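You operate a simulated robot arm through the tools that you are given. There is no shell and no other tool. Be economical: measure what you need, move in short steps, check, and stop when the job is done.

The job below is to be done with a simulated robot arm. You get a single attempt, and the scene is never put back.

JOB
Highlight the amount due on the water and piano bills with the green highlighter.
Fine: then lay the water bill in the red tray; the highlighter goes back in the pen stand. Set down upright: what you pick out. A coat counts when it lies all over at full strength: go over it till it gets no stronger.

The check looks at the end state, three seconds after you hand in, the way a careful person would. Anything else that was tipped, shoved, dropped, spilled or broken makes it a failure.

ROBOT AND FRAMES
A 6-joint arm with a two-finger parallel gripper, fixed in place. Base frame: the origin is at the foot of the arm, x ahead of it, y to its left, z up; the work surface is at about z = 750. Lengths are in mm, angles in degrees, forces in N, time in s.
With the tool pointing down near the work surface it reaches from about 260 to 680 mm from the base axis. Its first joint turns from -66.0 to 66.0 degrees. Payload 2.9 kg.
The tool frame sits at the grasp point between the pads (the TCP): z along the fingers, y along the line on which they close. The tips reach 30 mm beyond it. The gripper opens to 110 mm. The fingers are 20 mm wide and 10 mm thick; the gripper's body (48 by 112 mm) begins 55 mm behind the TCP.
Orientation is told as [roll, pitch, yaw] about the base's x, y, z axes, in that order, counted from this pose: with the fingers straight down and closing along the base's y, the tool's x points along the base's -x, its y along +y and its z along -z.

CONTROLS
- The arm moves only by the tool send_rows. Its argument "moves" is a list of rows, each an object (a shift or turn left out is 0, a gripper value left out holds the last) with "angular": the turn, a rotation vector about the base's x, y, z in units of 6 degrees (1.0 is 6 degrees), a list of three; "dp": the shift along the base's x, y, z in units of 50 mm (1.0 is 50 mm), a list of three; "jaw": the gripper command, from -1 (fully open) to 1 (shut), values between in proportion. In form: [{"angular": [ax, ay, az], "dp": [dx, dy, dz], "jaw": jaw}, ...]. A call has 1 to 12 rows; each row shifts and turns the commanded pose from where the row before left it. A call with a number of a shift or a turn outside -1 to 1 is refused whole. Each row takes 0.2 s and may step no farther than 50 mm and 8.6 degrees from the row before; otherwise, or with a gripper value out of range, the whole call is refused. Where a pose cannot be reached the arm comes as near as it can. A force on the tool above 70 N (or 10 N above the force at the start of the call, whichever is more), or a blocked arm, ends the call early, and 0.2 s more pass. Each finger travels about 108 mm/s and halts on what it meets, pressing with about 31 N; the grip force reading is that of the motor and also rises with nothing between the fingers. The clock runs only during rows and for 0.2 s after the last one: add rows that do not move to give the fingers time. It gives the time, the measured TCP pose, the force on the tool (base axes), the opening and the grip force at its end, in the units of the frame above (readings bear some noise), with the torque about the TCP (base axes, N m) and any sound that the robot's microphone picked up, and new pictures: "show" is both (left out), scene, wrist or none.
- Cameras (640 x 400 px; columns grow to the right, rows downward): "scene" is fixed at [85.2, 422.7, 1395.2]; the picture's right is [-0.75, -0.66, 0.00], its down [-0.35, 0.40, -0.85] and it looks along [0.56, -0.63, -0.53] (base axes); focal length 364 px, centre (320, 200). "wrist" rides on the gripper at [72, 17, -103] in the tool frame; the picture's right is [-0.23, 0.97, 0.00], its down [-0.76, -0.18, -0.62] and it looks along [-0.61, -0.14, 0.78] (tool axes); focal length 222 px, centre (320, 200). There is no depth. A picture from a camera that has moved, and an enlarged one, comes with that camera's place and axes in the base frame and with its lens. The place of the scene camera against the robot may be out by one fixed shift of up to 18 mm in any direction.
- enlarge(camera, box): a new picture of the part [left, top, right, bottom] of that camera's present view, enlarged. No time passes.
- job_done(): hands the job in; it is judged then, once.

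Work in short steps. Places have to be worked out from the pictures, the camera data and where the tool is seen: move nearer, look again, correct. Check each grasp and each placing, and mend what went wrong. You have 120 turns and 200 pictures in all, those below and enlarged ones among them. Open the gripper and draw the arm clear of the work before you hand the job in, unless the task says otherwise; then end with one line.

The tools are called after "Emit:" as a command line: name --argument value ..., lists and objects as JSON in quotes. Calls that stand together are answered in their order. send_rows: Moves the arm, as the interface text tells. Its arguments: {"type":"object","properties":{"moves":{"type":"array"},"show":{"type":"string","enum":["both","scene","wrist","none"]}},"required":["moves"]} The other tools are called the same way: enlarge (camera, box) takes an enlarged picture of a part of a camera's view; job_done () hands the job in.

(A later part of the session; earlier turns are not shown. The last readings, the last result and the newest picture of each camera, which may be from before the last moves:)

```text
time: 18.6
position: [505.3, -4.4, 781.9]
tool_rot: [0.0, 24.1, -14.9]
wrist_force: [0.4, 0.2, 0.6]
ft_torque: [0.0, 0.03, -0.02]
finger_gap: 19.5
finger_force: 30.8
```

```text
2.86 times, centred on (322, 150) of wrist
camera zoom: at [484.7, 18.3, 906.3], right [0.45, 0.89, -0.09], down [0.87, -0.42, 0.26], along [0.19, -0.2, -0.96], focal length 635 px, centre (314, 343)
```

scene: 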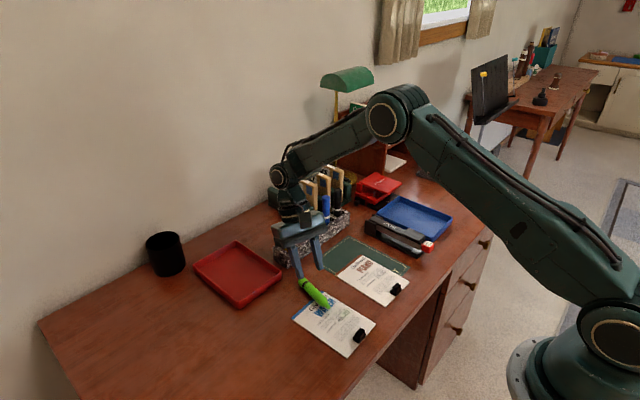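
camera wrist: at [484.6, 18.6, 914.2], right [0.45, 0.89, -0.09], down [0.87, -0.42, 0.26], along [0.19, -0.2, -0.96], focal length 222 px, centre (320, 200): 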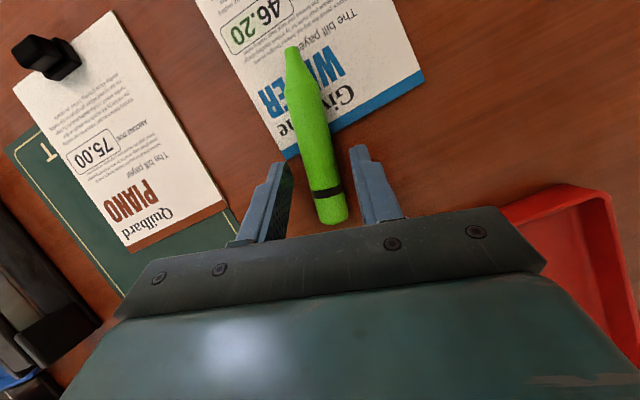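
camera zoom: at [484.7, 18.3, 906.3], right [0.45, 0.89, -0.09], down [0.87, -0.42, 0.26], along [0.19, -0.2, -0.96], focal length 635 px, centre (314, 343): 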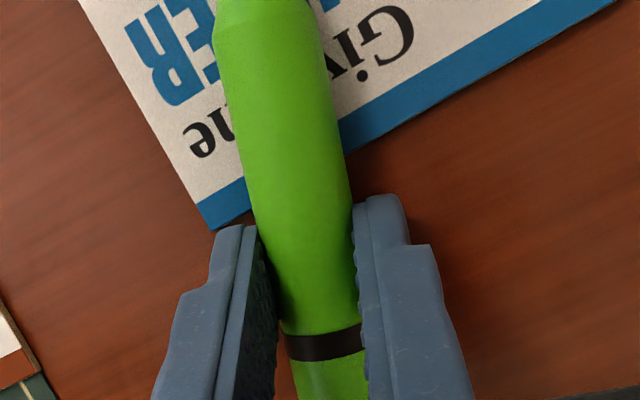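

Gripped at 19.5 mm. I'm lifting straight up and checking that it holds.

Emit:
send_rows --moves '[{"dp": [0, 0, 0.2]}, {"dp": [0, 0, 0.4]}, {"dp": [0, 0, 0.5]}, {"dp": [0, 0, 0.5]}, {"dp": [0, 0, 0.5]}, {}]'

Emit:
enlarge --camera "scene" --box '[260, 180, 380, 330]'

```text
time: 20.0
position: [503.0, -4.4, 888.5]
tool_rot: [0.0, 24.0, -14.9]
wrist_force: [-0.1, -0.4, -0.3]
ft_torque: [0.01, -0.01, 0.03]
finger_gap: 19.3
finger_force: 30.5
camera wrist: at [484.4, 18.0, 1011.7], right [0.45, 0.89, -0.09], down [0.87, -0.42, 0.26], along [0.19, -0.2, -0.96], focal length 222 px, centre (320, 200)
```

scene: 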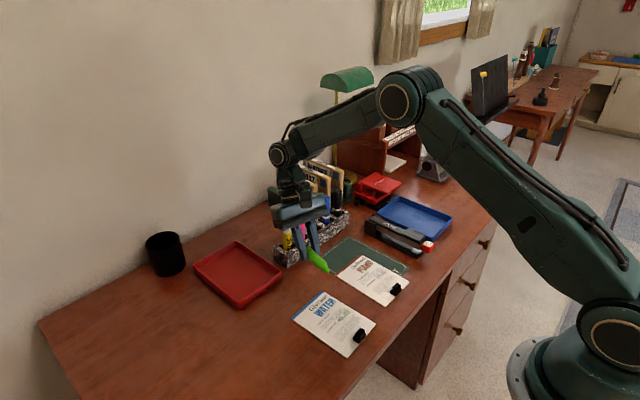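
wrist: 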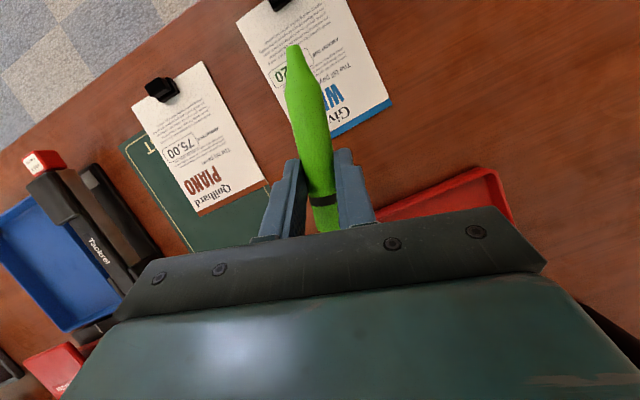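

```text
2.67 times, centred on (320, 255) of scene
camera zoom: at [85.2, 422.7, 1395.2], right [-0.75, -0.66, 0.0], down [-0.35, 0.4, -0.85], along [0.56, -0.63, -0.53], focal length 969 px, centre (320, 53)
```

zoom: 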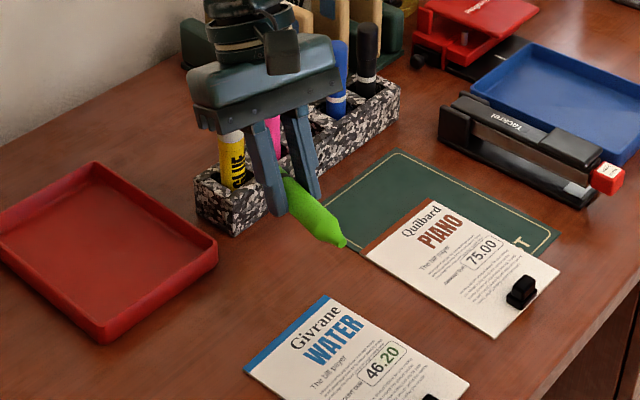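

The pen is held and nothing stray got marked. Next I'm removing the yaw and starting to swing the tool outward to bring the pen upright.

Emit:
send_rows --moves '[{"dp": [-0.3, 0, 0.2], "angular": [0, 0, 0.833]}, {"dp": [-0.3, 0, 0.2], "angular": [0, 0, 0.833]}, {"dp": [-0.3, 0, 0.2], "angular": [0, 0, 0.833]}, {"dp": [-0.2, 0, 0], "angular": [0, -1, 0]}, {"angular": [0, -1, 0]}, {"angular": [0, -1, 0]}, {"angular": [0, -1, 0]}, {"angular": [0, -1, 0]}, {"angular": [0, -1, 0]}, {"angular": [0, -1, 0]}, {"angular": [0, -1, 0]}, {"angular": [0, -1, 0]}]' --show "scene"

```text
time: 22.6
position: [449.6, -3.6, 917.7]
tool_rot: [0.0, -30.0, 0.1]
wrist_force: [-0.2, -0.6, -0.5]
ft_torque: [-0.01, -0.02, -0.02]
finger_gap: 19.5
finger_force: 30.8
```

scene: 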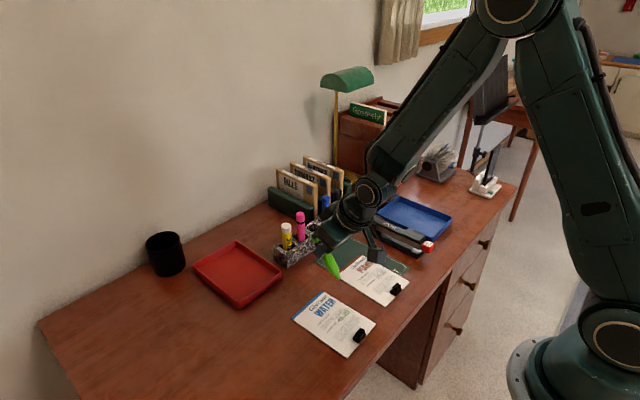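

The grip is steady. I'll finish the swing.

Emit:
send_rows --moves '[{"angular": [0, -1, 0]}, {"angular": [0, -1, 0]}, {"angular": [0, -1, 0]}, {"angular": [0, -1, 0]}, {"angular": [0, -1, 0]}, {"angular": [0, -1, 0]}, {}]'

Emit:
enlarge --camera "scene" --box '[280, 170, 400, 290]'

Emit:
enlarge --camera "wrist" --box '[230, 80, 454, 220]'

```text
time: 24.2
position: [449.3, -5.1, 916.8]
tool_rot: [0.0, -65.9, 0.0]
wrist_force: [0.6, 0.5, 0.0]
ft_torque: [-0.03, 0.06, -0.04]
finger_gap: 19.4
finger_force: 31.3
camera wrist: at [324.4, 12.5, 893.5], right [0.09, 0.97, 0.21], down [-0.26, -0.18, 0.95], along [0.96, -0.14, 0.24], focal length 222 px, centre (320, 200)
```

scene: 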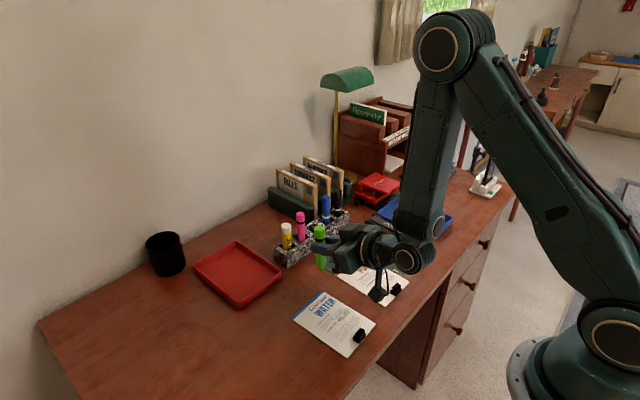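
wrist: 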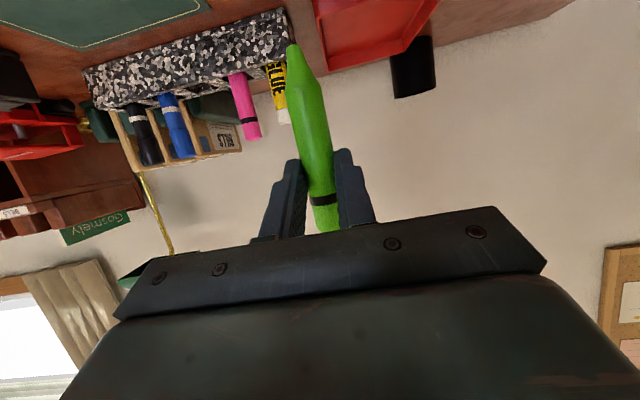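

```text
3.33 times, centred on (340, 230) of scene
camera zoom: at [85.2, 422.6, 1395.2], right [-0.75, -0.66, 0.0], down [-0.35, 0.4, -0.85], along [0.56, -0.63, -0.53], focal length 1212 px, centre (253, 100)
```

zoom: 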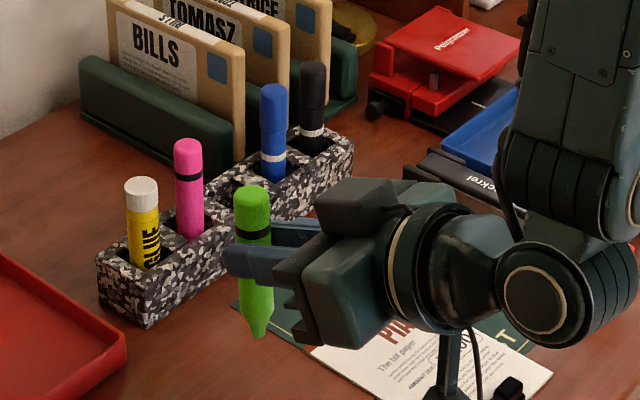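

```text
2.86 times, centred on (342, 150) of wrist
camera zoom: at [324.4, 12.5, 893.5], right [0.09, 0.97, 0.21], down [-0.26, -0.18, 0.95], along [0.96, -0.14, 0.24], focal length 635 px, centre (257, 343)
```

zoom: 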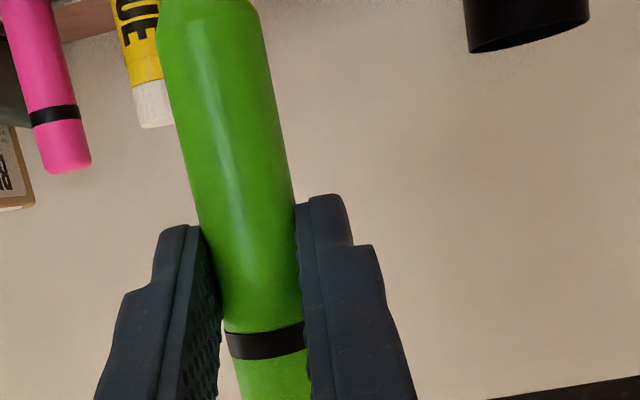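

The pen is upright to within about 3°, with its tip at about (472, -6, 835). I'm carrying it to its slot, crossing in y first and then approaching the stand from the front at y≈-147, and stopping above the slot.

Emit:
send_rows --moves '[{"dp": [0, -0.6, 0.2]}, {"dp": [0, -0.8, 0.2]}, {"dp": [0, -0.8, 0]}, {"dp": [0, -0.63, 0]}, {"dp": [0.7, 0, 0]}, {"dp": [0.7, 0, 0]}, {"dp": [0.7, 0, 0]}, {"dp": [0.65, 0, 0]}, {}, {}]'

Emit:
enlarge --camera "scene" --box '[260, 140, 380, 260]'

Emit:
enlarge --camera "wrist" --box '[210, 0, 434, 140]'

```text
time: 26.4
position: [586.6, -145.0, 935.7]
tool_rot: [0.0, -66.0, 0.0]
wrist_force: [0.7, -0.2, -0.1]
ft_torque: [-0.02, 0.03, -0.01]
finger_gap: 19.3
finger_force: 31.6
camera wrist: at [461.8, -128.3, 911.9], right [0.09, 0.97, 0.21], down [-0.26, -0.18, 0.95], along [0.96, -0.14, 0.24], focal length 222 px, centre (320, 200)
```

scene: 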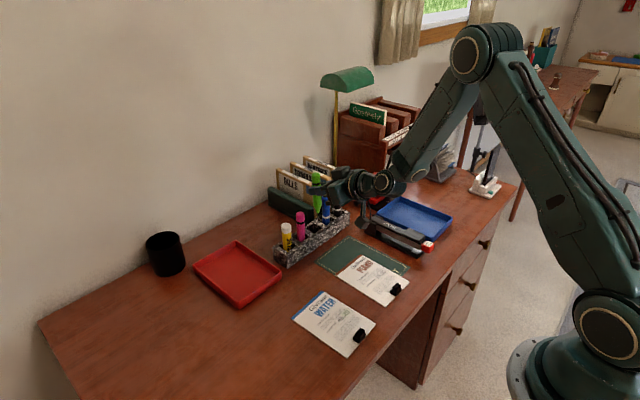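
wrist: 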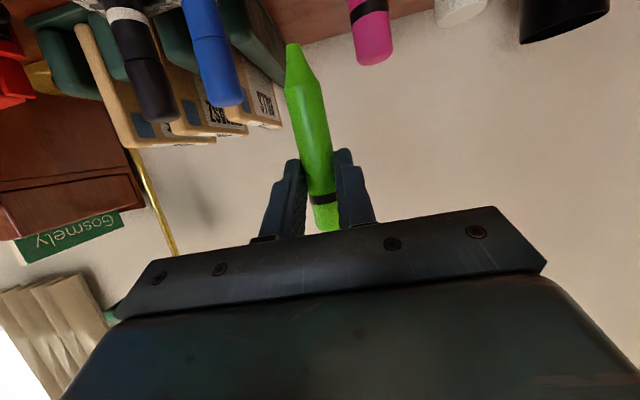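

```text
3.33 times, centred on (320, 200) of scene
camera zoom: at [85.2, 422.7, 1395.2], right [-0.75, -0.66, 0.0], down [-0.35, 0.4, -0.85], along [0.56, -0.63, -0.53], focal length 1212 px, centre (320, 200)
```

zoom: 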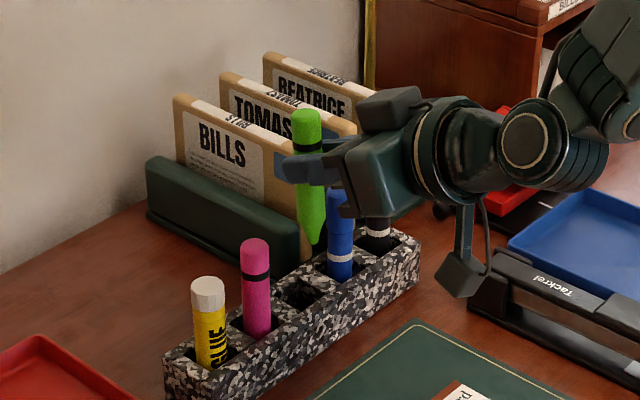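

```text
2.86 times, centred on (322, 70) of wrist
camera zoom: at [461.8, -128.3, 911.9], right [0.09, 0.97, 0.21], down [-0.26, -0.18, 0.95], along [0.96, -0.14, 0.24], focal length 635 px, centre (314, 571)
```

zoom: 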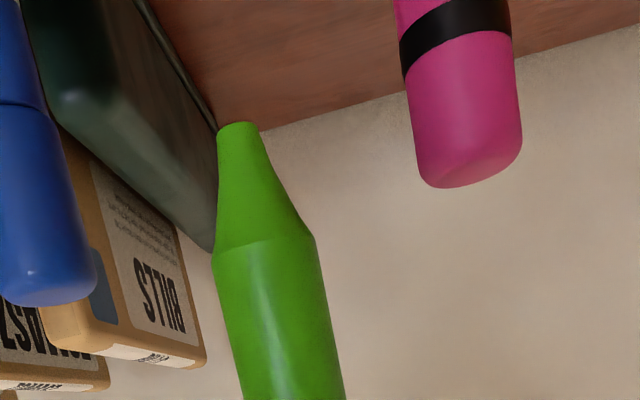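

The wrist and scene views agree only if the pen's tip is at about (595, -146, 861), which is roughly 16 mm short of the slot row in x. I'm shifting +x and re-checking in the scene camera.

Emit:
send_rows --moves '[{"dp": [0.32, -0.02, 0]}, {}]' --show "none"

Emit:
enlarge --camera "scene" --box '[280, 160, 360, 240]'

Emit:
enlarge --camera "wrist" --box '[160, 0, 400, 150]'

```text
time: 27.0
position: [603.3, -146.8, 936.3]
tool_rot: [-0.2, -65.9, 0.0]
wrist_force: [0.1, 0.6, -1.3]
ft_torque: [0.01, 0.02, -0.04]
finger_gap: 19.4
finger_force: 31.1
```

```text
5.00 times, centred on (320, 200) of scene
camera zoom: at [85.2, 422.7, 1395.2], right [-0.75, -0.66, 0.0], down [-0.35, 0.4, -0.85], along [0.56, -0.63, -0.53], focal length 1817 px, centre (320, 200)
```

zoom: 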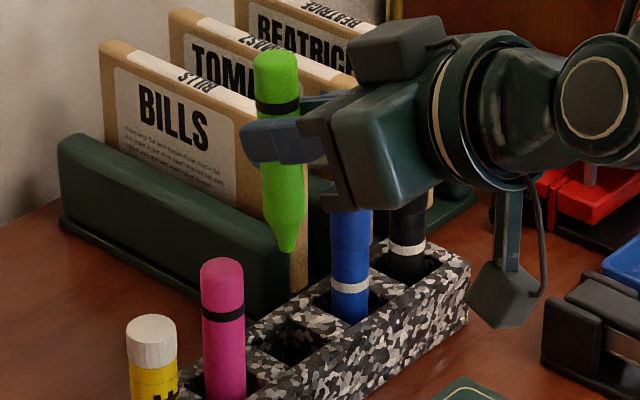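

```text
2.67 times, centred on (280, 75) of wrist
camera zoom: at [478.2, -129.3, 912.8], right [0.09, 0.97, 0.21], down [-0.26, -0.18, 0.95], along [0.96, -0.14, 0.24], focal length 592 px, centre (427, 533)
```

zoom: 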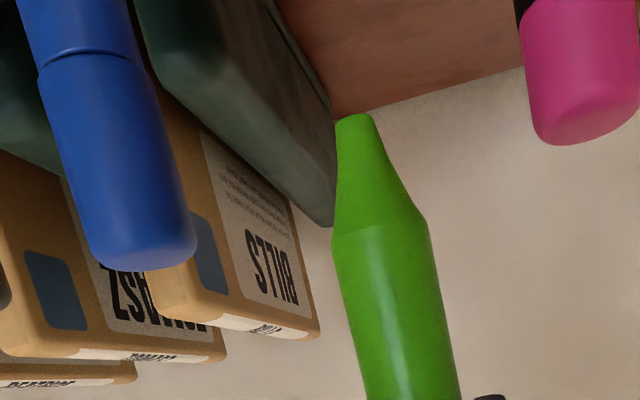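

The tip now lines up with the midline between the pink and blue pens, over the empty slot. I'm lowering to just inside the rim and checking force.

Emit:
send_rows --moves '[{"dp": [0, 0, -0.3]}, {"dp": [0, 0, -0.3]}, {"dp": [0, 0, -0.2]}, {"dp": [0, 0, -0.2]}, {}]' --show "none"

Emit:
enlarge --camera "scene" --box '[280, 180, 360, 260]'

```text
time: 28.2
position: [605.0, -148.6, 887.6]
tool_rot: [0.1, -66.0, 0.0]
wrist_force: [-0.7, 0.1, 0.4]
ft_torque: [-0.01, 0.02, 0.0]
finger_gap: 19.3
finger_force: 30.8
```

```text
5.00 times, centred on (320, 220) of scene
camera zoom: at [85.2, 422.7, 1395.2], right [-0.75, -0.66, 0.0], down [-0.35, 0.4, -0.85], along [0.56, -0.63, -0.53], focal length 1817 px, centre (320, 100)
```

zoom: 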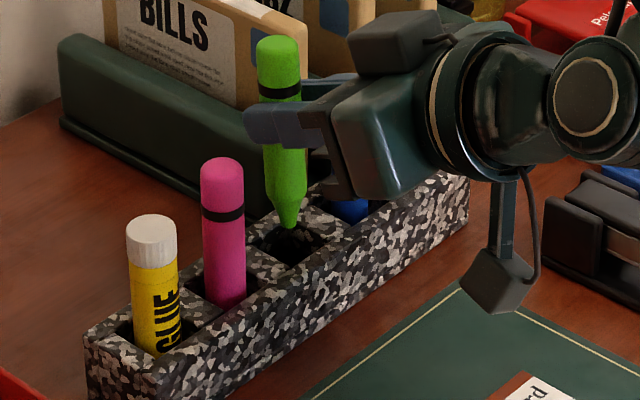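

The tip is entering the slot, so I'm continuing down slowly.

Emit:
send_rows --moves '[{"dp": [0, 0, -0.16]}, {"dp": [0, 0, -0.16]}, {"dp": [0, 0, -0.12]}, {"dp": [0, 0, -0.06]}, {}]' --show "none"

Emit:
enlarge --camera "scene" --box '[280, 180, 360, 260]'

```text
time: 29.4
position: [604.6, -146.8, 862.2]
tool_rot: [-0.1, -66.0, -0.1]
wrist_force: [0.0, 0.0, 0.7]
ft_torque: [-0.03, -0.01, 0.0]
finger_gap: 19.4
finger_force: 31.1
```

```text
5.00 times, centred on (320, 220) of scene
camera zoom: at [85.2, 422.7, 1395.2], right [-0.75, -0.66, 0.0], down [-0.35, 0.4, -0.85], along [0.56, -0.63, -0.53], focal length 1817 px, centre (320, 100)
```

zoom: 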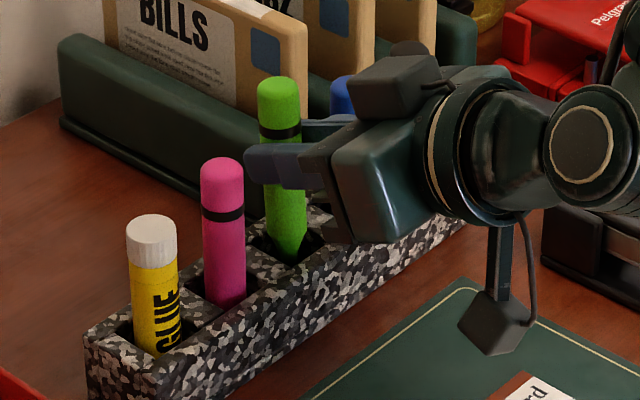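

By comparison with the starting picture it still has about 24 mm to go, so I'm lowering 20 mm slowly while watching force.

Emit:
send_rows --moves '[{"dp": [0, 0, -0.1]}, {"dp": [0, 0, -0.1]}, {"dp": [0, 0, -0.1]}, {"dp": [0, 0, -0.1]}, {}]' --show "none"

Emit:
enlarge --camera "scene" --box '[280, 180, 360, 260]'

```text
time: 30.6
position: [603.4, -146.8, 842.3]
tool_rot: [0.0, -66.0, -0.1]
wrist_force: [0.4, -0.5, 0.3]
ft_torque: [0.01, -0.02, -0.05]
finger_gap: 19.6
finger_force: 31.4
```

```text
5.00 times, centred on (320, 220) of scene
camera zoom: at [85.2, 422.7, 1395.2], right [-0.75, -0.66, 0.0], down [-0.35, 0.4, -0.85], along [0.56, -0.63, -0.53], focal length 1817 px, centre (320, 100)
```

zoom: 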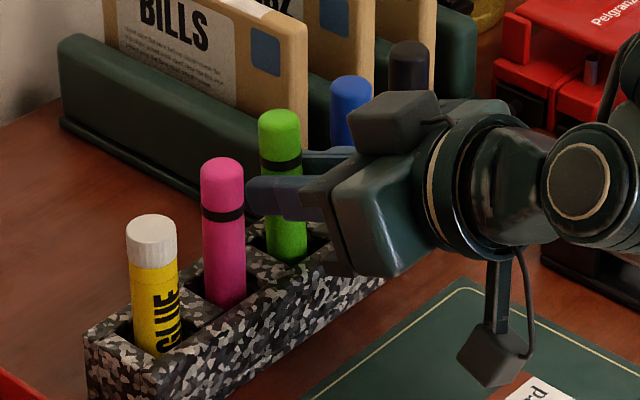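

There's no contact yet and the fingers are just above the rim, so the remaining drop is only a few mm. I'm opening narrowly and backing out along the tool axis.

Emit:
send_rows --moves '[{"dp": [0, 0, -0.03]}, {"jaw": 0.4}, {}, {"dp": [-0.5, 0, 0.2]}, {"dp": [-0.7, 0, 0.3]}, {"dp": [-0.7, 0, 0.6]}, {}]'

Emit:
enlarge --camera "scene" --box '[280, 180, 360, 260]'

```text
time: 32.2
position: [508.5, -147.8, 896.7]
tool_rot: [0.1, -66.0, 0.0]
wrist_force: [-0.3, 0.7, 0.4]
ft_torque: [0.02, 0.0, -0.02]
finger_gap: 33.2
finger_force: 0.1
camera wrist: at [382.6, -130.8, 871.9], right [0.09, 0.97, 0.21], down [-0.26, -0.18, 0.95], along [0.96, -0.14, 0.24], focal length 222 px, centre (320, 200)
```

scene: 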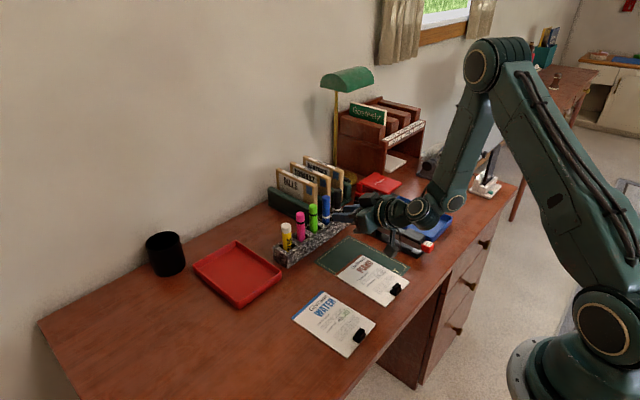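
wrist: 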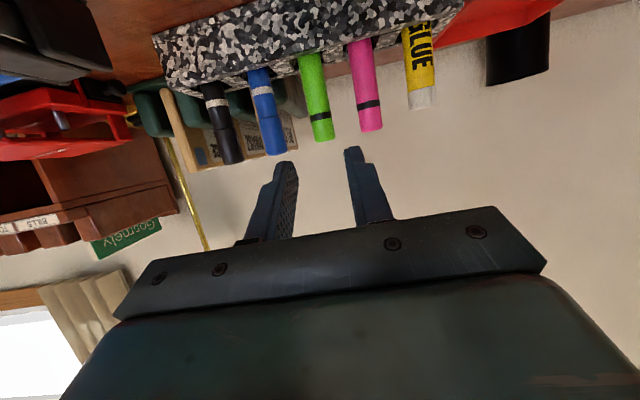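

```text
5.00 times, centred on (320, 220) of scene
camera zoom: at [85.2, 422.7, 1395.2], right [-0.75, -0.66, 0.0], down [-0.35, 0.4, -0.85], along [0.56, -0.63, -0.53], focal length 1817 px, centre (320, 100)
```

zoom: 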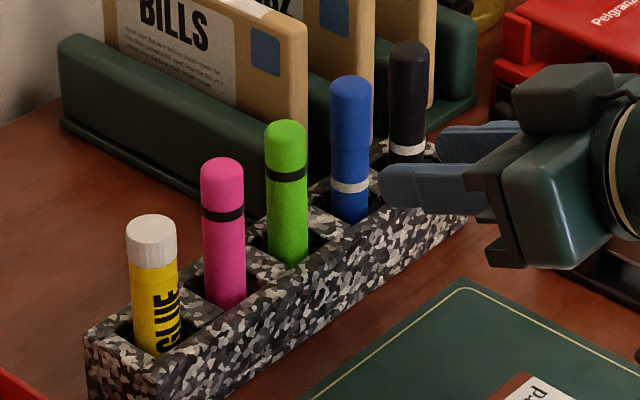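

The green pen is back upright in its slot. I'm returning the tool to vertical, well above the pens.

Emit:
send_rows --moves '[{"dp": [0, 0, 0.5], "angular": [0, 1, 0]}, {"dp": [0, 0, 0.5], "angular": [0, 1, 0]}, {"dp": [0, 0, 0.3], "angular": [0, 1, 0]}, {"angular": [0, 1, 0]}, {"angular": [0, 1, 0]}, {"angular": [0, 1, 0]}, {"angular": [0, 1, 0]}, {"angular": [0, 1, 0]}, {"angular": [0, 1, 0]}, {"angular": [0, 1, 0]}, {"angular": [0, 1, 0]}, {}]' --show "none"

Emit:
send_rows --moves '[{"dp": [0.65, 0, 0]}, {"dp": [0.65, 0, 0]}, {"dp": [0.65, 0, 0]}, {"dp": [0, 0, -0.4]}, {}]' --show "none"

Emit:
enlarge --camera "wrist" --box '[230, 60, 454, 200]'

```text
time: 34.8
position: [507.3, -147.4, 961.5]
tool_rot: [0.0, 0.1, 0.0]
wrist_force: [0.6, 0.0, -0.4]
ft_torque: [-0.02, 0.0, -0.01]
finger_gap: 33.3
finger_force: 0.0
```

```text
time: 36.0
position: [605.9, -147.4, 942.0]
tool_rot: [0.0, 0.0, 0.0]
wrist_force: [1.1, 0.3, 0.9]
ft_torque: [0.01, 0.0, -0.05]
finger_gap: 33.1
finger_force: 0.0
```

```text
2.86 times, centred on (342, 130) of wrist
camera zoom: at [531.9, -129.9, 1045.0], right [0.23, 0.97, 0.0], down [0.76, -0.18, 0.62], along [0.61, -0.14, -0.78], focal length 635 px, centre (257, 400)
```

zoom: 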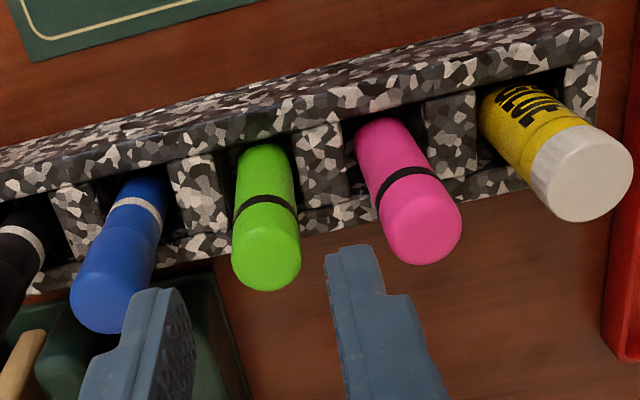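

The pen top is at about (611, -146.5). I'm shifting 5 mm in x and descending around it.

Emit:
send_rows --moves '[{"dp": [0.1, 0.01, 0]}, {"dp": [0, 0, -0.4]}, {"dp": [0, 0, -0.4]}, {"dp": [0, 0, -0.4]}, {"dp": [0, 0, -0.3]}, {"dp": [0, 0, -0.2]}, {}]' --show "none"

Emit:
enlarge --camera "wrist" --box '[230, 60, 454, 200]'

Emit:
enlarge --camera "scene" --box '[280, 180, 360, 260]'

```text
time: 37.6
position: [609.5, -147.5, 855.9]
tool_rot: [0.1, 0.1, 0.1]
wrist_force: [-0.5, -0.3, -0.4]
ft_torque: [0.02, 0.01, -0.01]
finger_gap: 33.0
finger_force: 0.1
```

```text
2.86 times, centred on (342, 130) of wrist
camera zoom: at [536.9, -129.5, 959.3], right [0.23, 0.97, 0.0], down [0.76, -0.18, 0.62], along [0.61, -0.14, -0.78], focal length 635 px, centre (257, 400)
```

zoom: 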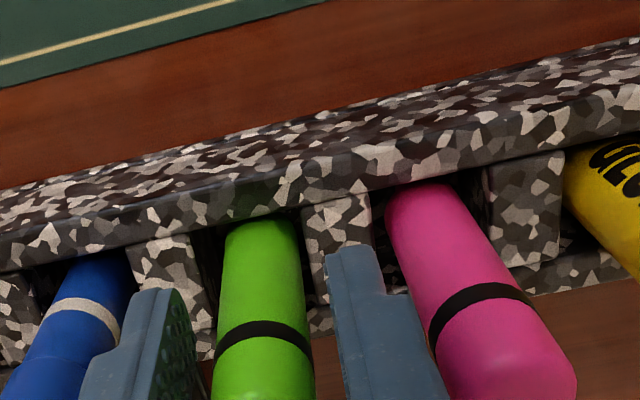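

```text
5.00 times, centred on (320, 220) of scene
camera zoom: at [85.2, 422.7, 1395.2], right [-0.75, -0.66, 0.0], down [-0.35, 0.4, -0.85], along [0.56, -0.63, -0.53], focal length 1817 px, centre (320, 100)
```

zoom: 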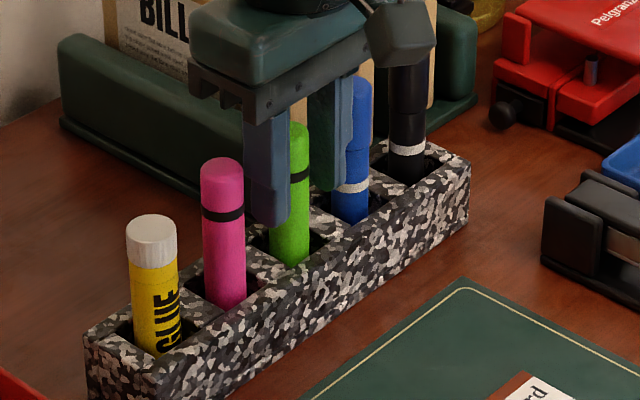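

Well placed. I'm closing, waiting for the grip to settle, then lifting straight up.

Emit:
send_rows --moves '[{"jaw": 1}, {}, {}, {"dp": [0, 0, 0.3]}, {"dp": [0, 0, 0.4]}, {"dp": [0, 0, 0.6]}, {"dp": [0, 0, 0.6]}, {}]' --show "none"

Emit:
enlarge --camera "wrist" --box '[230, 80, 454, 220]'

```text
time: 39.4
position: [609.8, -148.0, 951.1]
tool_rot: [0.1, 0.0, 0.0]
wrist_force: [0.0, 0.3, 0.1]
ft_torque: [0.0, 0.02, -0.02]
finger_gap: 19.8
finger_force: 30.8
```

```text
2.86 times, centred on (342, 150) of wrist
camera zoom: at [536.6, -129.8, 1054.5], right [0.23, 0.97, 0.0], down [0.76, -0.18, 0.62], along [0.61, -0.14, -0.78], focal length 635 px, centre (257, 343)
```

zoom: 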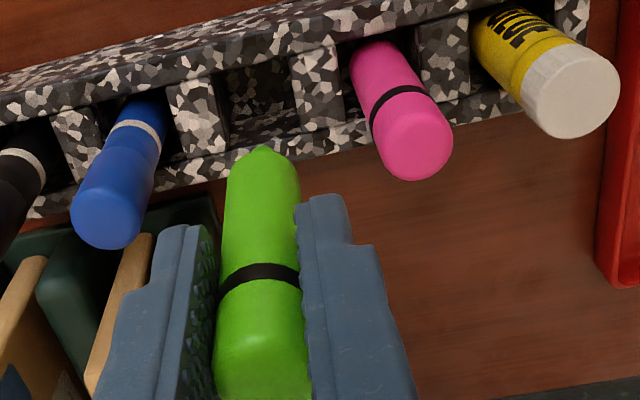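

Held at 19.8 mm. I'm carrying it back to the water bill and hovering higher this time, so I can measure the nib height before touching.

Emit:
send_rows --moves '[{"dp": [-0.8, 0, 0]}, {"dp": [-0.8, 0, 0]}, {"dp": [-0.6, 0.5, -0.2]}, {"dp": [-0.6, 0.5, -0.3]}, {"dp": [-0.6, 0.5, -0.3]}, {"dp": [-0.5, 0.5, -0.3]}, {"dp": [-0.4, 0.5, -0.3]}, {"dp": [0, 0.24, 0]}, {}]' --show "none"

Emit:
enlarge --camera "wrist" --box '[230, 60, 454, 200]'

Emit:
enlarge --camera "scene" --box '[290, 240, 390, 320]'

```text
time: 41.4
position: [394.5, -9.8, 880.8]
tool_rot: [0.0, 0.0, 0.1]
wrist_force: [0.1, 0.1, 0.6]
ft_torque: [-0.03, 0.0, 0.02]
finger_gap: 19.7
finger_force: 31.3
```

```text
2.86 times, centred on (342, 130) of wrist
camera zoom: at [322.1, 8.0, 984.7], right [0.23, 0.97, 0.0], down [0.76, -0.18, 0.62], along [0.61, -0.14, -0.78], focal length 635 px, centre (257, 400)
```

zoom: 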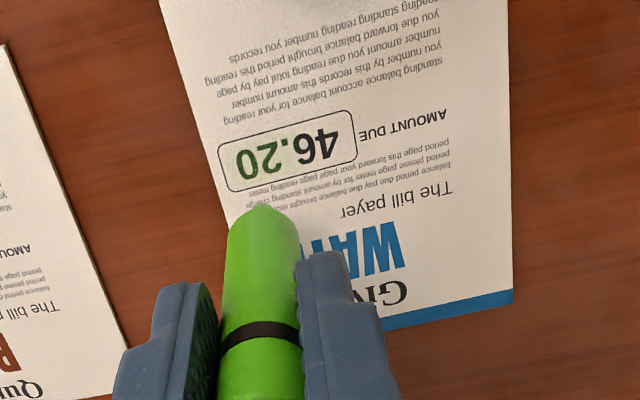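

```text
5.00 times, centred on (340, 280) of scene
camera zoom: at [85.2, 422.7, 1395.2], right [-0.75, -0.66, 0.0], down [-0.35, 0.4, -0.85], along [0.56, -0.63, -0.53], focal length 1817 px, centre (220, -200)
```

zoom: 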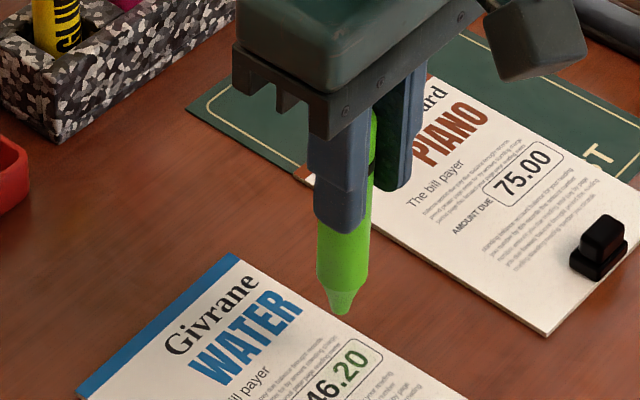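

My estimates put the nib 85–92 mm below the TCP, so last time it had pressed onto the paper. I'm lowering to z≈856 and looking again.

Emit:
send_rows --moves '[{"dp": [0.02, -0.06, -0.25]}, {"dp": [0, 0, -0.25]}, {}]' --show "none"

Emit:
enlarge --camera "wrist" --box '[280, 70, 376, 130]'

Emit:
enlarge --camera "scene" --box '[310, 270, 374, 321]'

```text
time: 42.2
position: [397.0, -12.5, 856.1]
tool_rot: [0.0, 0.0, 0.0]
wrist_force: [-0.2, 0.0, -0.4]
ft_torque: [-0.01, -0.03, 0.04]
finger_gap: 20.0
finger_force: 30.7
```

```text
6.67 times, centred on (328, 100) of wrist
camera zoom: at [323.4, 4.5, 959.0], right [0.23, 0.97, 0.0], down [0.76, -0.18, 0.62], along [0.61, -0.14, -0.78], focal length 1481 px, centre (267, 867)
```

zoom: 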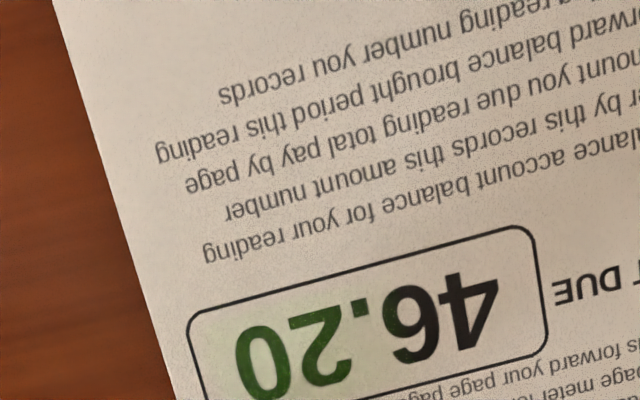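

```text
7.84 times, centred on (342, 296) of scene
camera zoom: at [85.2, 422.7, 1395.2], right [-0.75, -0.66, 0.0], down [-0.35, 0.4, -0.85], along [0.56, -0.63, -0.53], focal length 2851 px, centre (148, -549)
```

zoom: 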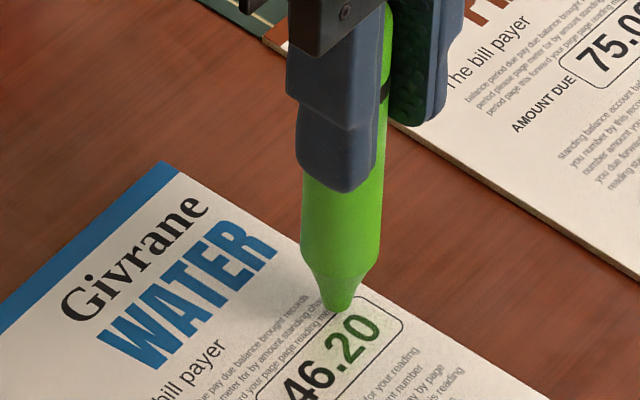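

The nib is roughly 7 mm above the paper, so it sits about 96 mm below the TCP, offset by about (+6, +2) mm. I'm centring it over the left end of the box and lowering 4 mm.

Emit:
send_rows --moves '[{"dp": [-0.12, -0.06, 0]}, {"dp": [0, 0, -0.08]}, {}]' --show "none"

Emit:
enlarge --camera "scene" --box '[318, 280, 366, 318]'

Emit:
enlarge --camera "wrist" --box '[270, 90, 382, 160]'

```text
time: 43.0
position: [389.7, -16.5, 852.6]
tool_rot: [-0.1, 0.0, 0.0]
wrist_force: [-0.7, -0.3, -0.3]
ft_torque: [-0.04, -0.02, 0.0]
finger_gap: 19.7
finger_force: 30.5
```

```text
10.53 times, centred on (342, 299) of scene
camera zoom: at [85.2, 422.7, 1395.2], right [-0.75, -0.66, 0.0], down [-0.35, 0.4, -0.85], along [0.56, -0.63, -0.53], focal length 3826 px, centre (88, -842)
```

zoom: 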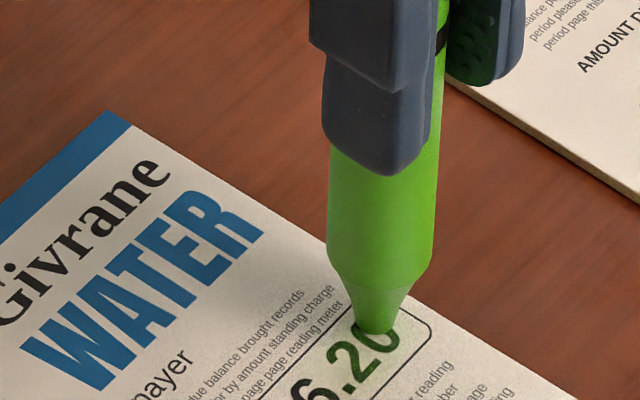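

```text
5.71 times, centred on (326, 125) of wrist
camera zoom: at [317.1, 1.4, 955.1], right [0.23, 0.97, 0.0], down [0.76, -0.18, 0.62], along [0.61, -0.14, -0.78], focal length 1269 px, centre (286, 629)
```

zoom: 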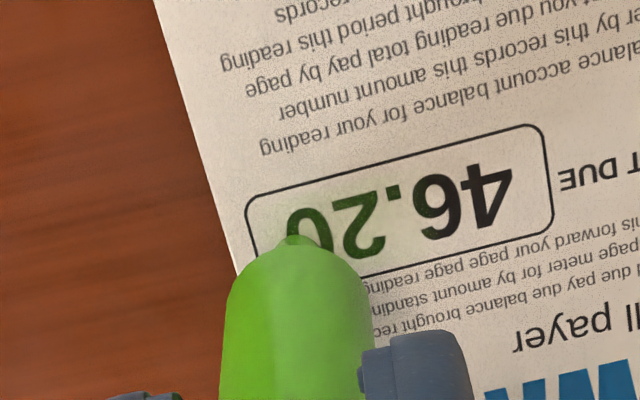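

The nib is just above or touching the "0". I'm lowering 1.5 mm in two small steps and checking force and grip.

Emit:
send_rows --moves '[{"dp": [0, 0, -0.015]}, {"dp": [0, 0, -0.015]}, {}]' --show "none"

Emit:
enlarge --camera "scene" --box '[318, 280, 366, 318]'

```text
time: 43.8
position: [390.5, -15.8, 851.0]
tool_rot: [0.0, 0.0, -0.1]
wrist_force: [-3.3, -1.0, 20.3]
ft_torque: [-0.09, 0.19, 0.0]
finger_gap: 19.7
finger_force: 31.1
```

```text
10.53 times, centred on (342, 299) of scene
camera zoom: at [84.9, 422.6, 1395.2], right [-0.75, -0.66, 0.0], down [-0.35, 0.4, -0.85], along [0.56, -0.63, -0.53], focal length 3826 px, centre (88, -842)
```

zoom: 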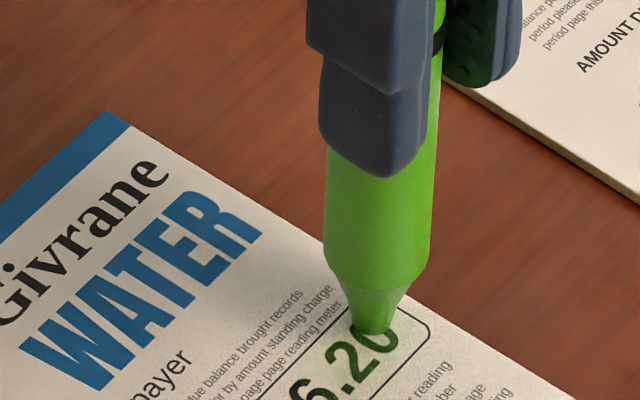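

Contact gives 20 N, so the paper contact is stiff. I'm easing up 0.6 mm and drawing one stroke in +y along the box.

Emit:
send_rows --moves '[{"dp": [0, 0, 0.013]}, {"dp": [0, 0.15, 0]}, {"dp": [0, 0.15, 0]}, {"dp": [0, 0.15, 0]}, {"dp": [0, 0.15, 0]}, {}]' --show "none"

Emit:
enlarge --camera "scene" --box '[308, 280, 366, 326]'

Emit:
enlarge --camera "wrist" --box '[230, 90, 342, 160]'

```text
time: 45.2
position: [390.3, 13.4, 851.1]
tool_rot: [0.0, 0.0, -0.1]
wrist_force: [-0.5, -5.9, 17.8]
ft_torque: [-0.55, -0.07, -0.05]
finger_gap: 19.7
finger_force: 30.6
```

```text
8.70 times, centred on (337, 303) of scene
camera zoom: at [85.0, 422.5, 1395.2], right [-0.75, -0.66, 0.0], down [-0.35, 0.4, -0.85], along [0.56, -0.63, -0.53], focal length 3161 px, centre (172, -696)
```

zoom: 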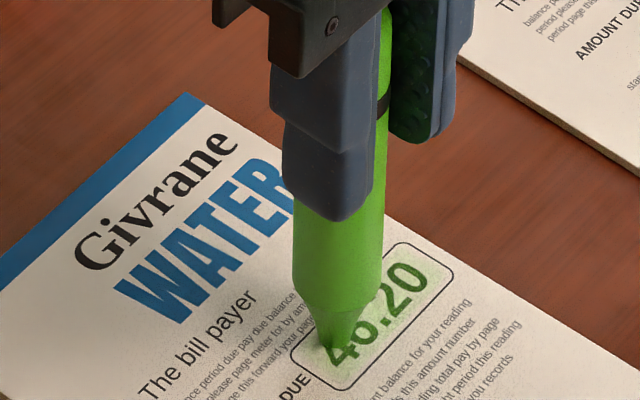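

```text
5.71 times, centred on (286, 125) of wrist
camera zoom: at [317.1, 31.6, 954.3], right [0.23, 0.97, 0.0], down [0.76, -0.18, 0.62], along [0.61, -0.14, -0.78], focal length 1269 px, centre (514, 629)
```

zoom: 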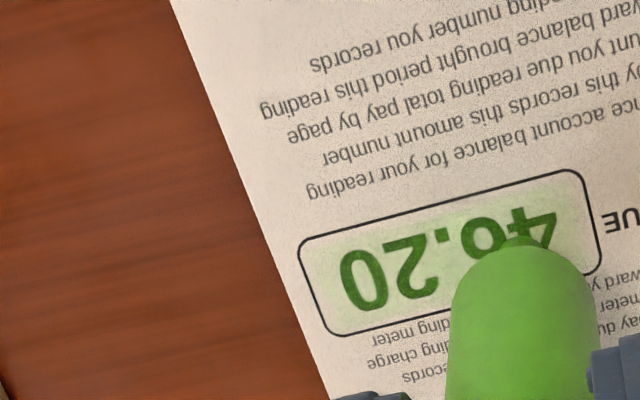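

The stroke works: the digits turned green and the grip is firm. I'm extending slightly to the right end, coming back to the left, and lifting to inspect the coat.

Emit:
send_rows --moves '[{"dp": [0, 0.12, 0]}, {"dp": [0, -0.17, 0]}, {"dp": [0, -0.17, 0]}, {"dp": [0, -0.17, 0]}, {"dp": [0, -0.17, 0]}, {"dp": [0, -0.14, 0]}, {"dp": [0, 0, 0.4]}, {"dp": [0, -0.3, 0.5]}, {}]' --show "none"

Emit:
enlarge --camera "scene" --box '[308, 280, 366, 326]'

Emit:
enlarge --camera "wrist" --box '[270, 60, 382, 130]'

```text
time: 47.2
position: [388.9, -36.5, 896.5]
tool_rot: [0.1, 0.0, 0.0]
wrist_force: [0.4, -0.4, 0.4]
ft_torque: [-0.03, -0.02, -0.01]
finger_gap: 19.7
finger_force: 30.8
```

```text
8.70 times, centred on (337, 303) of scene
camera zoom: at [85.2, 422.6, 1395.2], right [-0.75, -0.66, 0.0], down [-0.35, 0.4, -0.85], along [0.56, -0.63, -0.53], focal length 3161 px, centre (172, -696)
```

zoom: 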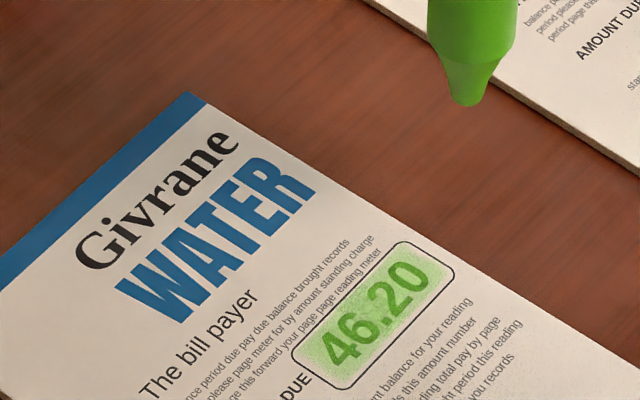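

```text
5.71 times, centred on (326, 95) of wrist
camera zoom: at [316.7, -18.5, 1000.0], right [0.23, 0.97, 0.0], down [0.76, -0.18, 0.62], along [0.61, -0.14, -0.78], focal length 1269 px, centre (286, 800)
```

zoom: 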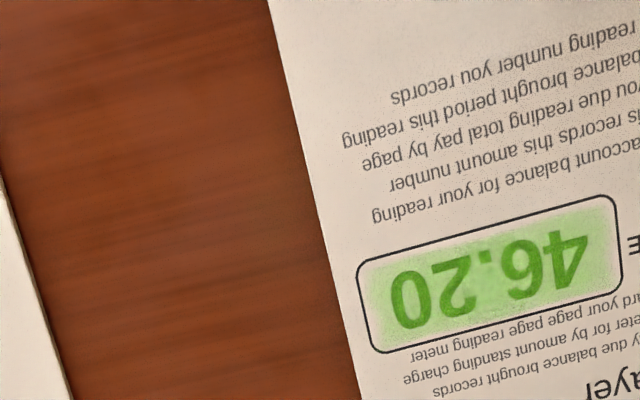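

The green ink stays inside the box and builds up with each pass. I'm going back down at the left end and making more passes, offset ±4 mm across the box, to even out the edges.

Emit:
send_rows --moves '[{"dp": [0, 0.3, -0.3]}, {"dp": [0, 0, -0.3]}, {"dp": [0, 0, -0.2]}, {"dp": [0, 0, -0.1]}, {"dp": [0.08, 0, 0]}, {"dp": [0, 0.21, 0]}, {"dp": [0, 0.21, 0]}, {"dp": [0, 0.21, 0]}, {"dp": [0, 0.21, 0]}, {"dp": [-0.08, 0, 0]}, {"dp": [-0.08, 0, 0]}]' --show "none"

Emit:
send_rows --moves '[{"dp": [0, -0.21, 0]}, {"dp": [0, -0.21, 0]}, {"dp": [0, -0.21, 0]}, {"dp": [0, -0.21, 0]}, {"dp": [0.08, 0, 0]}, {"dp": [0, 0.21, 0]}, {"dp": [0, 0.21, 0]}, {"dp": [0, 0.21, 0]}, {"dp": [0, 0.21, 0]}]' --show "none"

Emit:
enlarge --camera "scene" --box '[308, 280, 366, 326]'

Emit:
enlarge --camera "wrist" --box '[230, 90, 342, 160]'

```text
time: 49.6
position: [386.1, 20.3, 850.9]
tool_rot: [0.1, 0.0, 0.1]
wrist_force: [2.1, -0.3, 1.9]
ft_torque: [0.01, -0.17, 0.02]
finger_gap: 19.8
finger_force: 31.1
```

```text
time: 51.6
position: [390.0, 21.7, 852.4]
tool_rot: [0.0, 0.0, 0.0]
wrist_force: [0.0, -0.6, 2.4]
ft_torque: [-0.1, 0.02, 0.02]
finger_gap: 19.8
finger_force: 30.7
```

```text
8.70 times, centred on (337, 303) of scene
camera zoom: at [85.2, 422.6, 1395.2], right [-0.75, -0.66, 0.0], down [-0.35, 0.4, -0.85], along [0.56, -0.63, -0.53], focal length 3161 px, centre (172, -696)
```

zoom: 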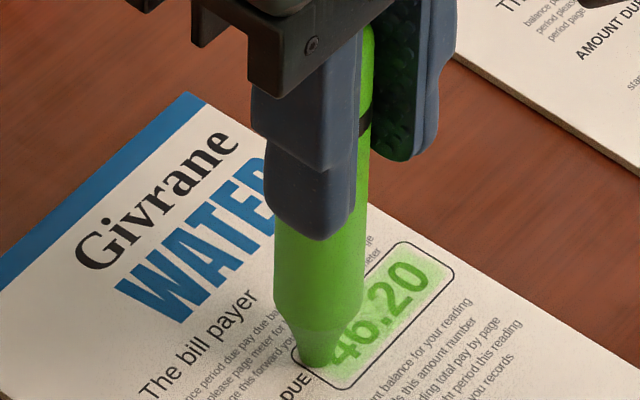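

```text
5.71 times, centred on (286, 125) of wrist
camera zoom: at [316.8, 38.9, 954.5], right [0.23, 0.97, 0.0], down [0.76, -0.18, 0.62], along [0.61, -0.14, -0.78], focal length 1269 px, centre (514, 629)
```

zoom: 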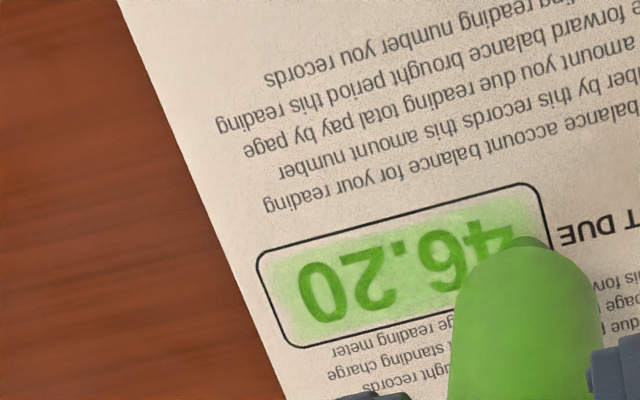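

Contact has lightened to 2 N because the pen slid up slightly. I'm lowering 0.6 mm and making slower passes, stopping a little short at the right end.

Emit:
send_rows --moves '[{"dp": [0, -0.06, -0.012]}, {"dp": [0.07, 0, 0]}, {"dp": [0, -0.16, 0]}, {"dp": [0, -0.16, 0]}, {"dp": [0, -0.16, 0]}, {"dp": [0, -0.16, 0]}, {"dp": [0, -0.16, 0]}, {"dp": [-0.07, 0, 0]}, {"dp": [0, 0.2, 0]}, {"dp": [0, 0.2, 0]}, {"dp": [0, 0.2, 0]}, {"dp": [0, 0.2, 0]}]' --show "none"

Emit:
send_rows --moves '[{"dp": [-0.08, 0, 0]}, {"dp": [0, -0.16, 0]}, {"dp": [0, -0.16, 0]}, {"dp": [0, -0.16, 0]}, {"dp": [0, -0.16, 0]}, {"dp": [0, -0.16, 0]}, {"dp": [0, 0.2, 0]}, {"dp": [0, 0.2, 0]}, {"dp": [0, 0.2, 0]}, {"dp": [0, 0.2, 0]}, {"dp": [0.08, 0, 0]}]' --show "none"

Emit:
send_rows --moves '[{"dp": [0, -0.16, 0]}, {"dp": [0, -0.16, 0]}, {"dp": [0, -0.16, 0]}, {"dp": [0, -0.16, 0]}, {"dp": [0, -0.16, 0]}, {"dp": [0, 0, 0.4]}, {"dp": [0, -0.4, 0.5]}, {}]' --show "none"

Emit:
enlarge --camera "scene" --box '[308, 280, 366, 326]'

Emit:
enlarge --camera "wrist" --box '[280, 70, 376, 130]'

```text
time: 54.2
position: [390.1, 17.9, 852.0]
tool_rot: [0.0, 0.0, 0.0]
wrist_force: [-0.4, -5.0, 18.6]
ft_torque: [-0.6, -0.14, -0.05]
finger_gap: 20.2
finger_force: 31.2
```

```text
time: 56.6
position: [389.3, 18.9, 850.4]
tool_rot: [-0.1, 0.2, 0.1]
wrist_force: [-1.3, -0.3, 3.7]
ft_torque: [0.03, 0.13, -0.01]
finger_gap: 19.9
finger_force: 30.6
```

```text
time: 58.4
position: [389.9, -42.0, 896.5]
tool_rot: [0.1, -0.1, 0.0]
wrist_force: [0.0, 0.6, -0.2]
ft_torque: [-0.01, 0.02, -0.04]
finger_gap: 19.9
finger_force: 31.3
```

```text
8.70 times, centred on (337, 303) of scene
camera zoom: at [85.2, 422.6, 1395.2], right [-0.75, -0.66, 0.0], down [-0.35, 0.4, -0.85], along [0.56, -0.63, -0.53], focal length 3161 px, centre (172, -696)
```

zoom: 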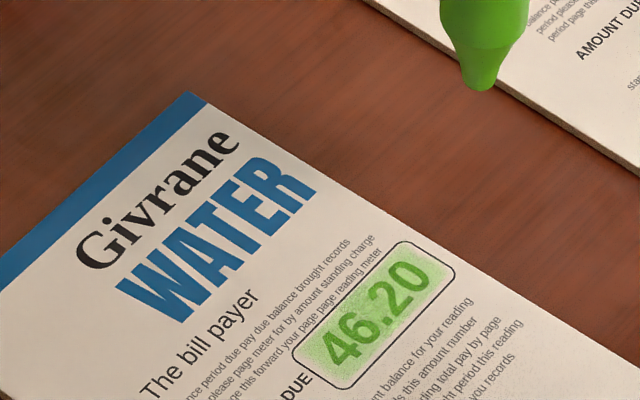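

```text
6.67 times, centred on (328, 100) of wrist
camera zoom: at [317.1, -24.5, 999.5], right [0.23, 0.97, 0.0], down [0.76, -0.18, 0.62], along [0.61, -0.14, -0.78], focal length 1481 px, centre (267, 867)
```

zoom: 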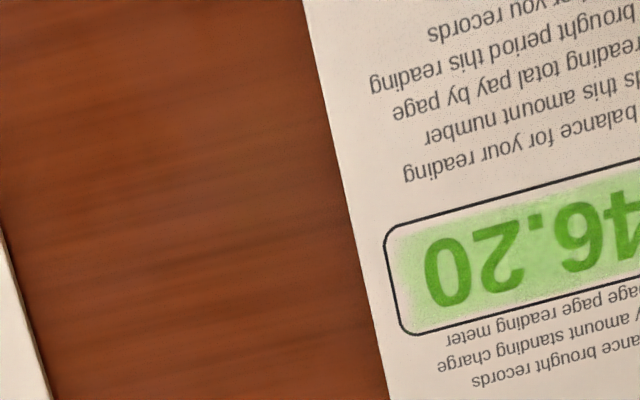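

The coat on the water bill looks the same as before the last passes, so it is saturated and even inside the box. Next is the piano bill, whose box I measure at about x 399–414, y -183 to -135. I'm hovering over its left end.

Emit:
send_rows --moves '[{"dp": [0.21, -0.7, 0]}, {"dp": [0, -0.7, 0]}, {"dp": [0, -0.7, 0]}, {"dp": [0, -0.66, 0]}, {"dp": [0, 0, -0.4]}, {"dp": [0, 0, -0.3]}, {}]' --show "none"

Emit:
enlarge --camera "scene" --box '[340, 250, 412, 308]'

Emit:
enlarge --camera "wrist" --box '[250, 70, 394, 160]'

```text
time: 60.0
position: [402.6, -181.2, 860.1]
tool_rot: [0.0, 0.0, 0.0]
wrist_force: [0.0, -0.5, 0.1]
ft_torque: [-0.02, -0.03, -0.04]
finger_gap: 19.7
finger_force: 31.4
```

```text
6.90 times, centred on (376, 279) of scene
camera zoom: at [85.2, 422.6, 1395.2], right [-0.75, -0.66, 0.0], down [-0.35, 0.4, -0.85], along [0.56, -0.63, -0.53], focal length 2507 px, centre (-66, -345)
```

zoom: 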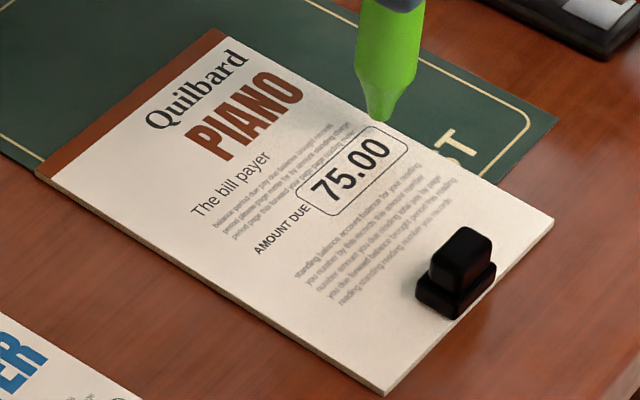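

```text
4.44 times, centred on (322, 115) of wrist
camera zoom: at [327.6, -162.9, 963.5], right [0.23, 0.97, 0.0], down [0.76, -0.18, 0.62], along [0.61, -0.14, -0.78], focal length 987 px, centre (311, 578)
```

zoom: 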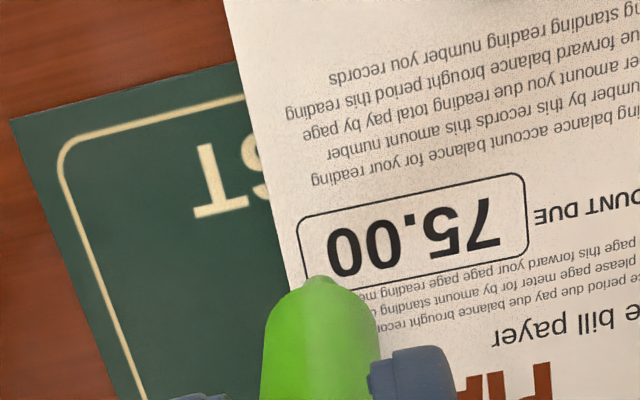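

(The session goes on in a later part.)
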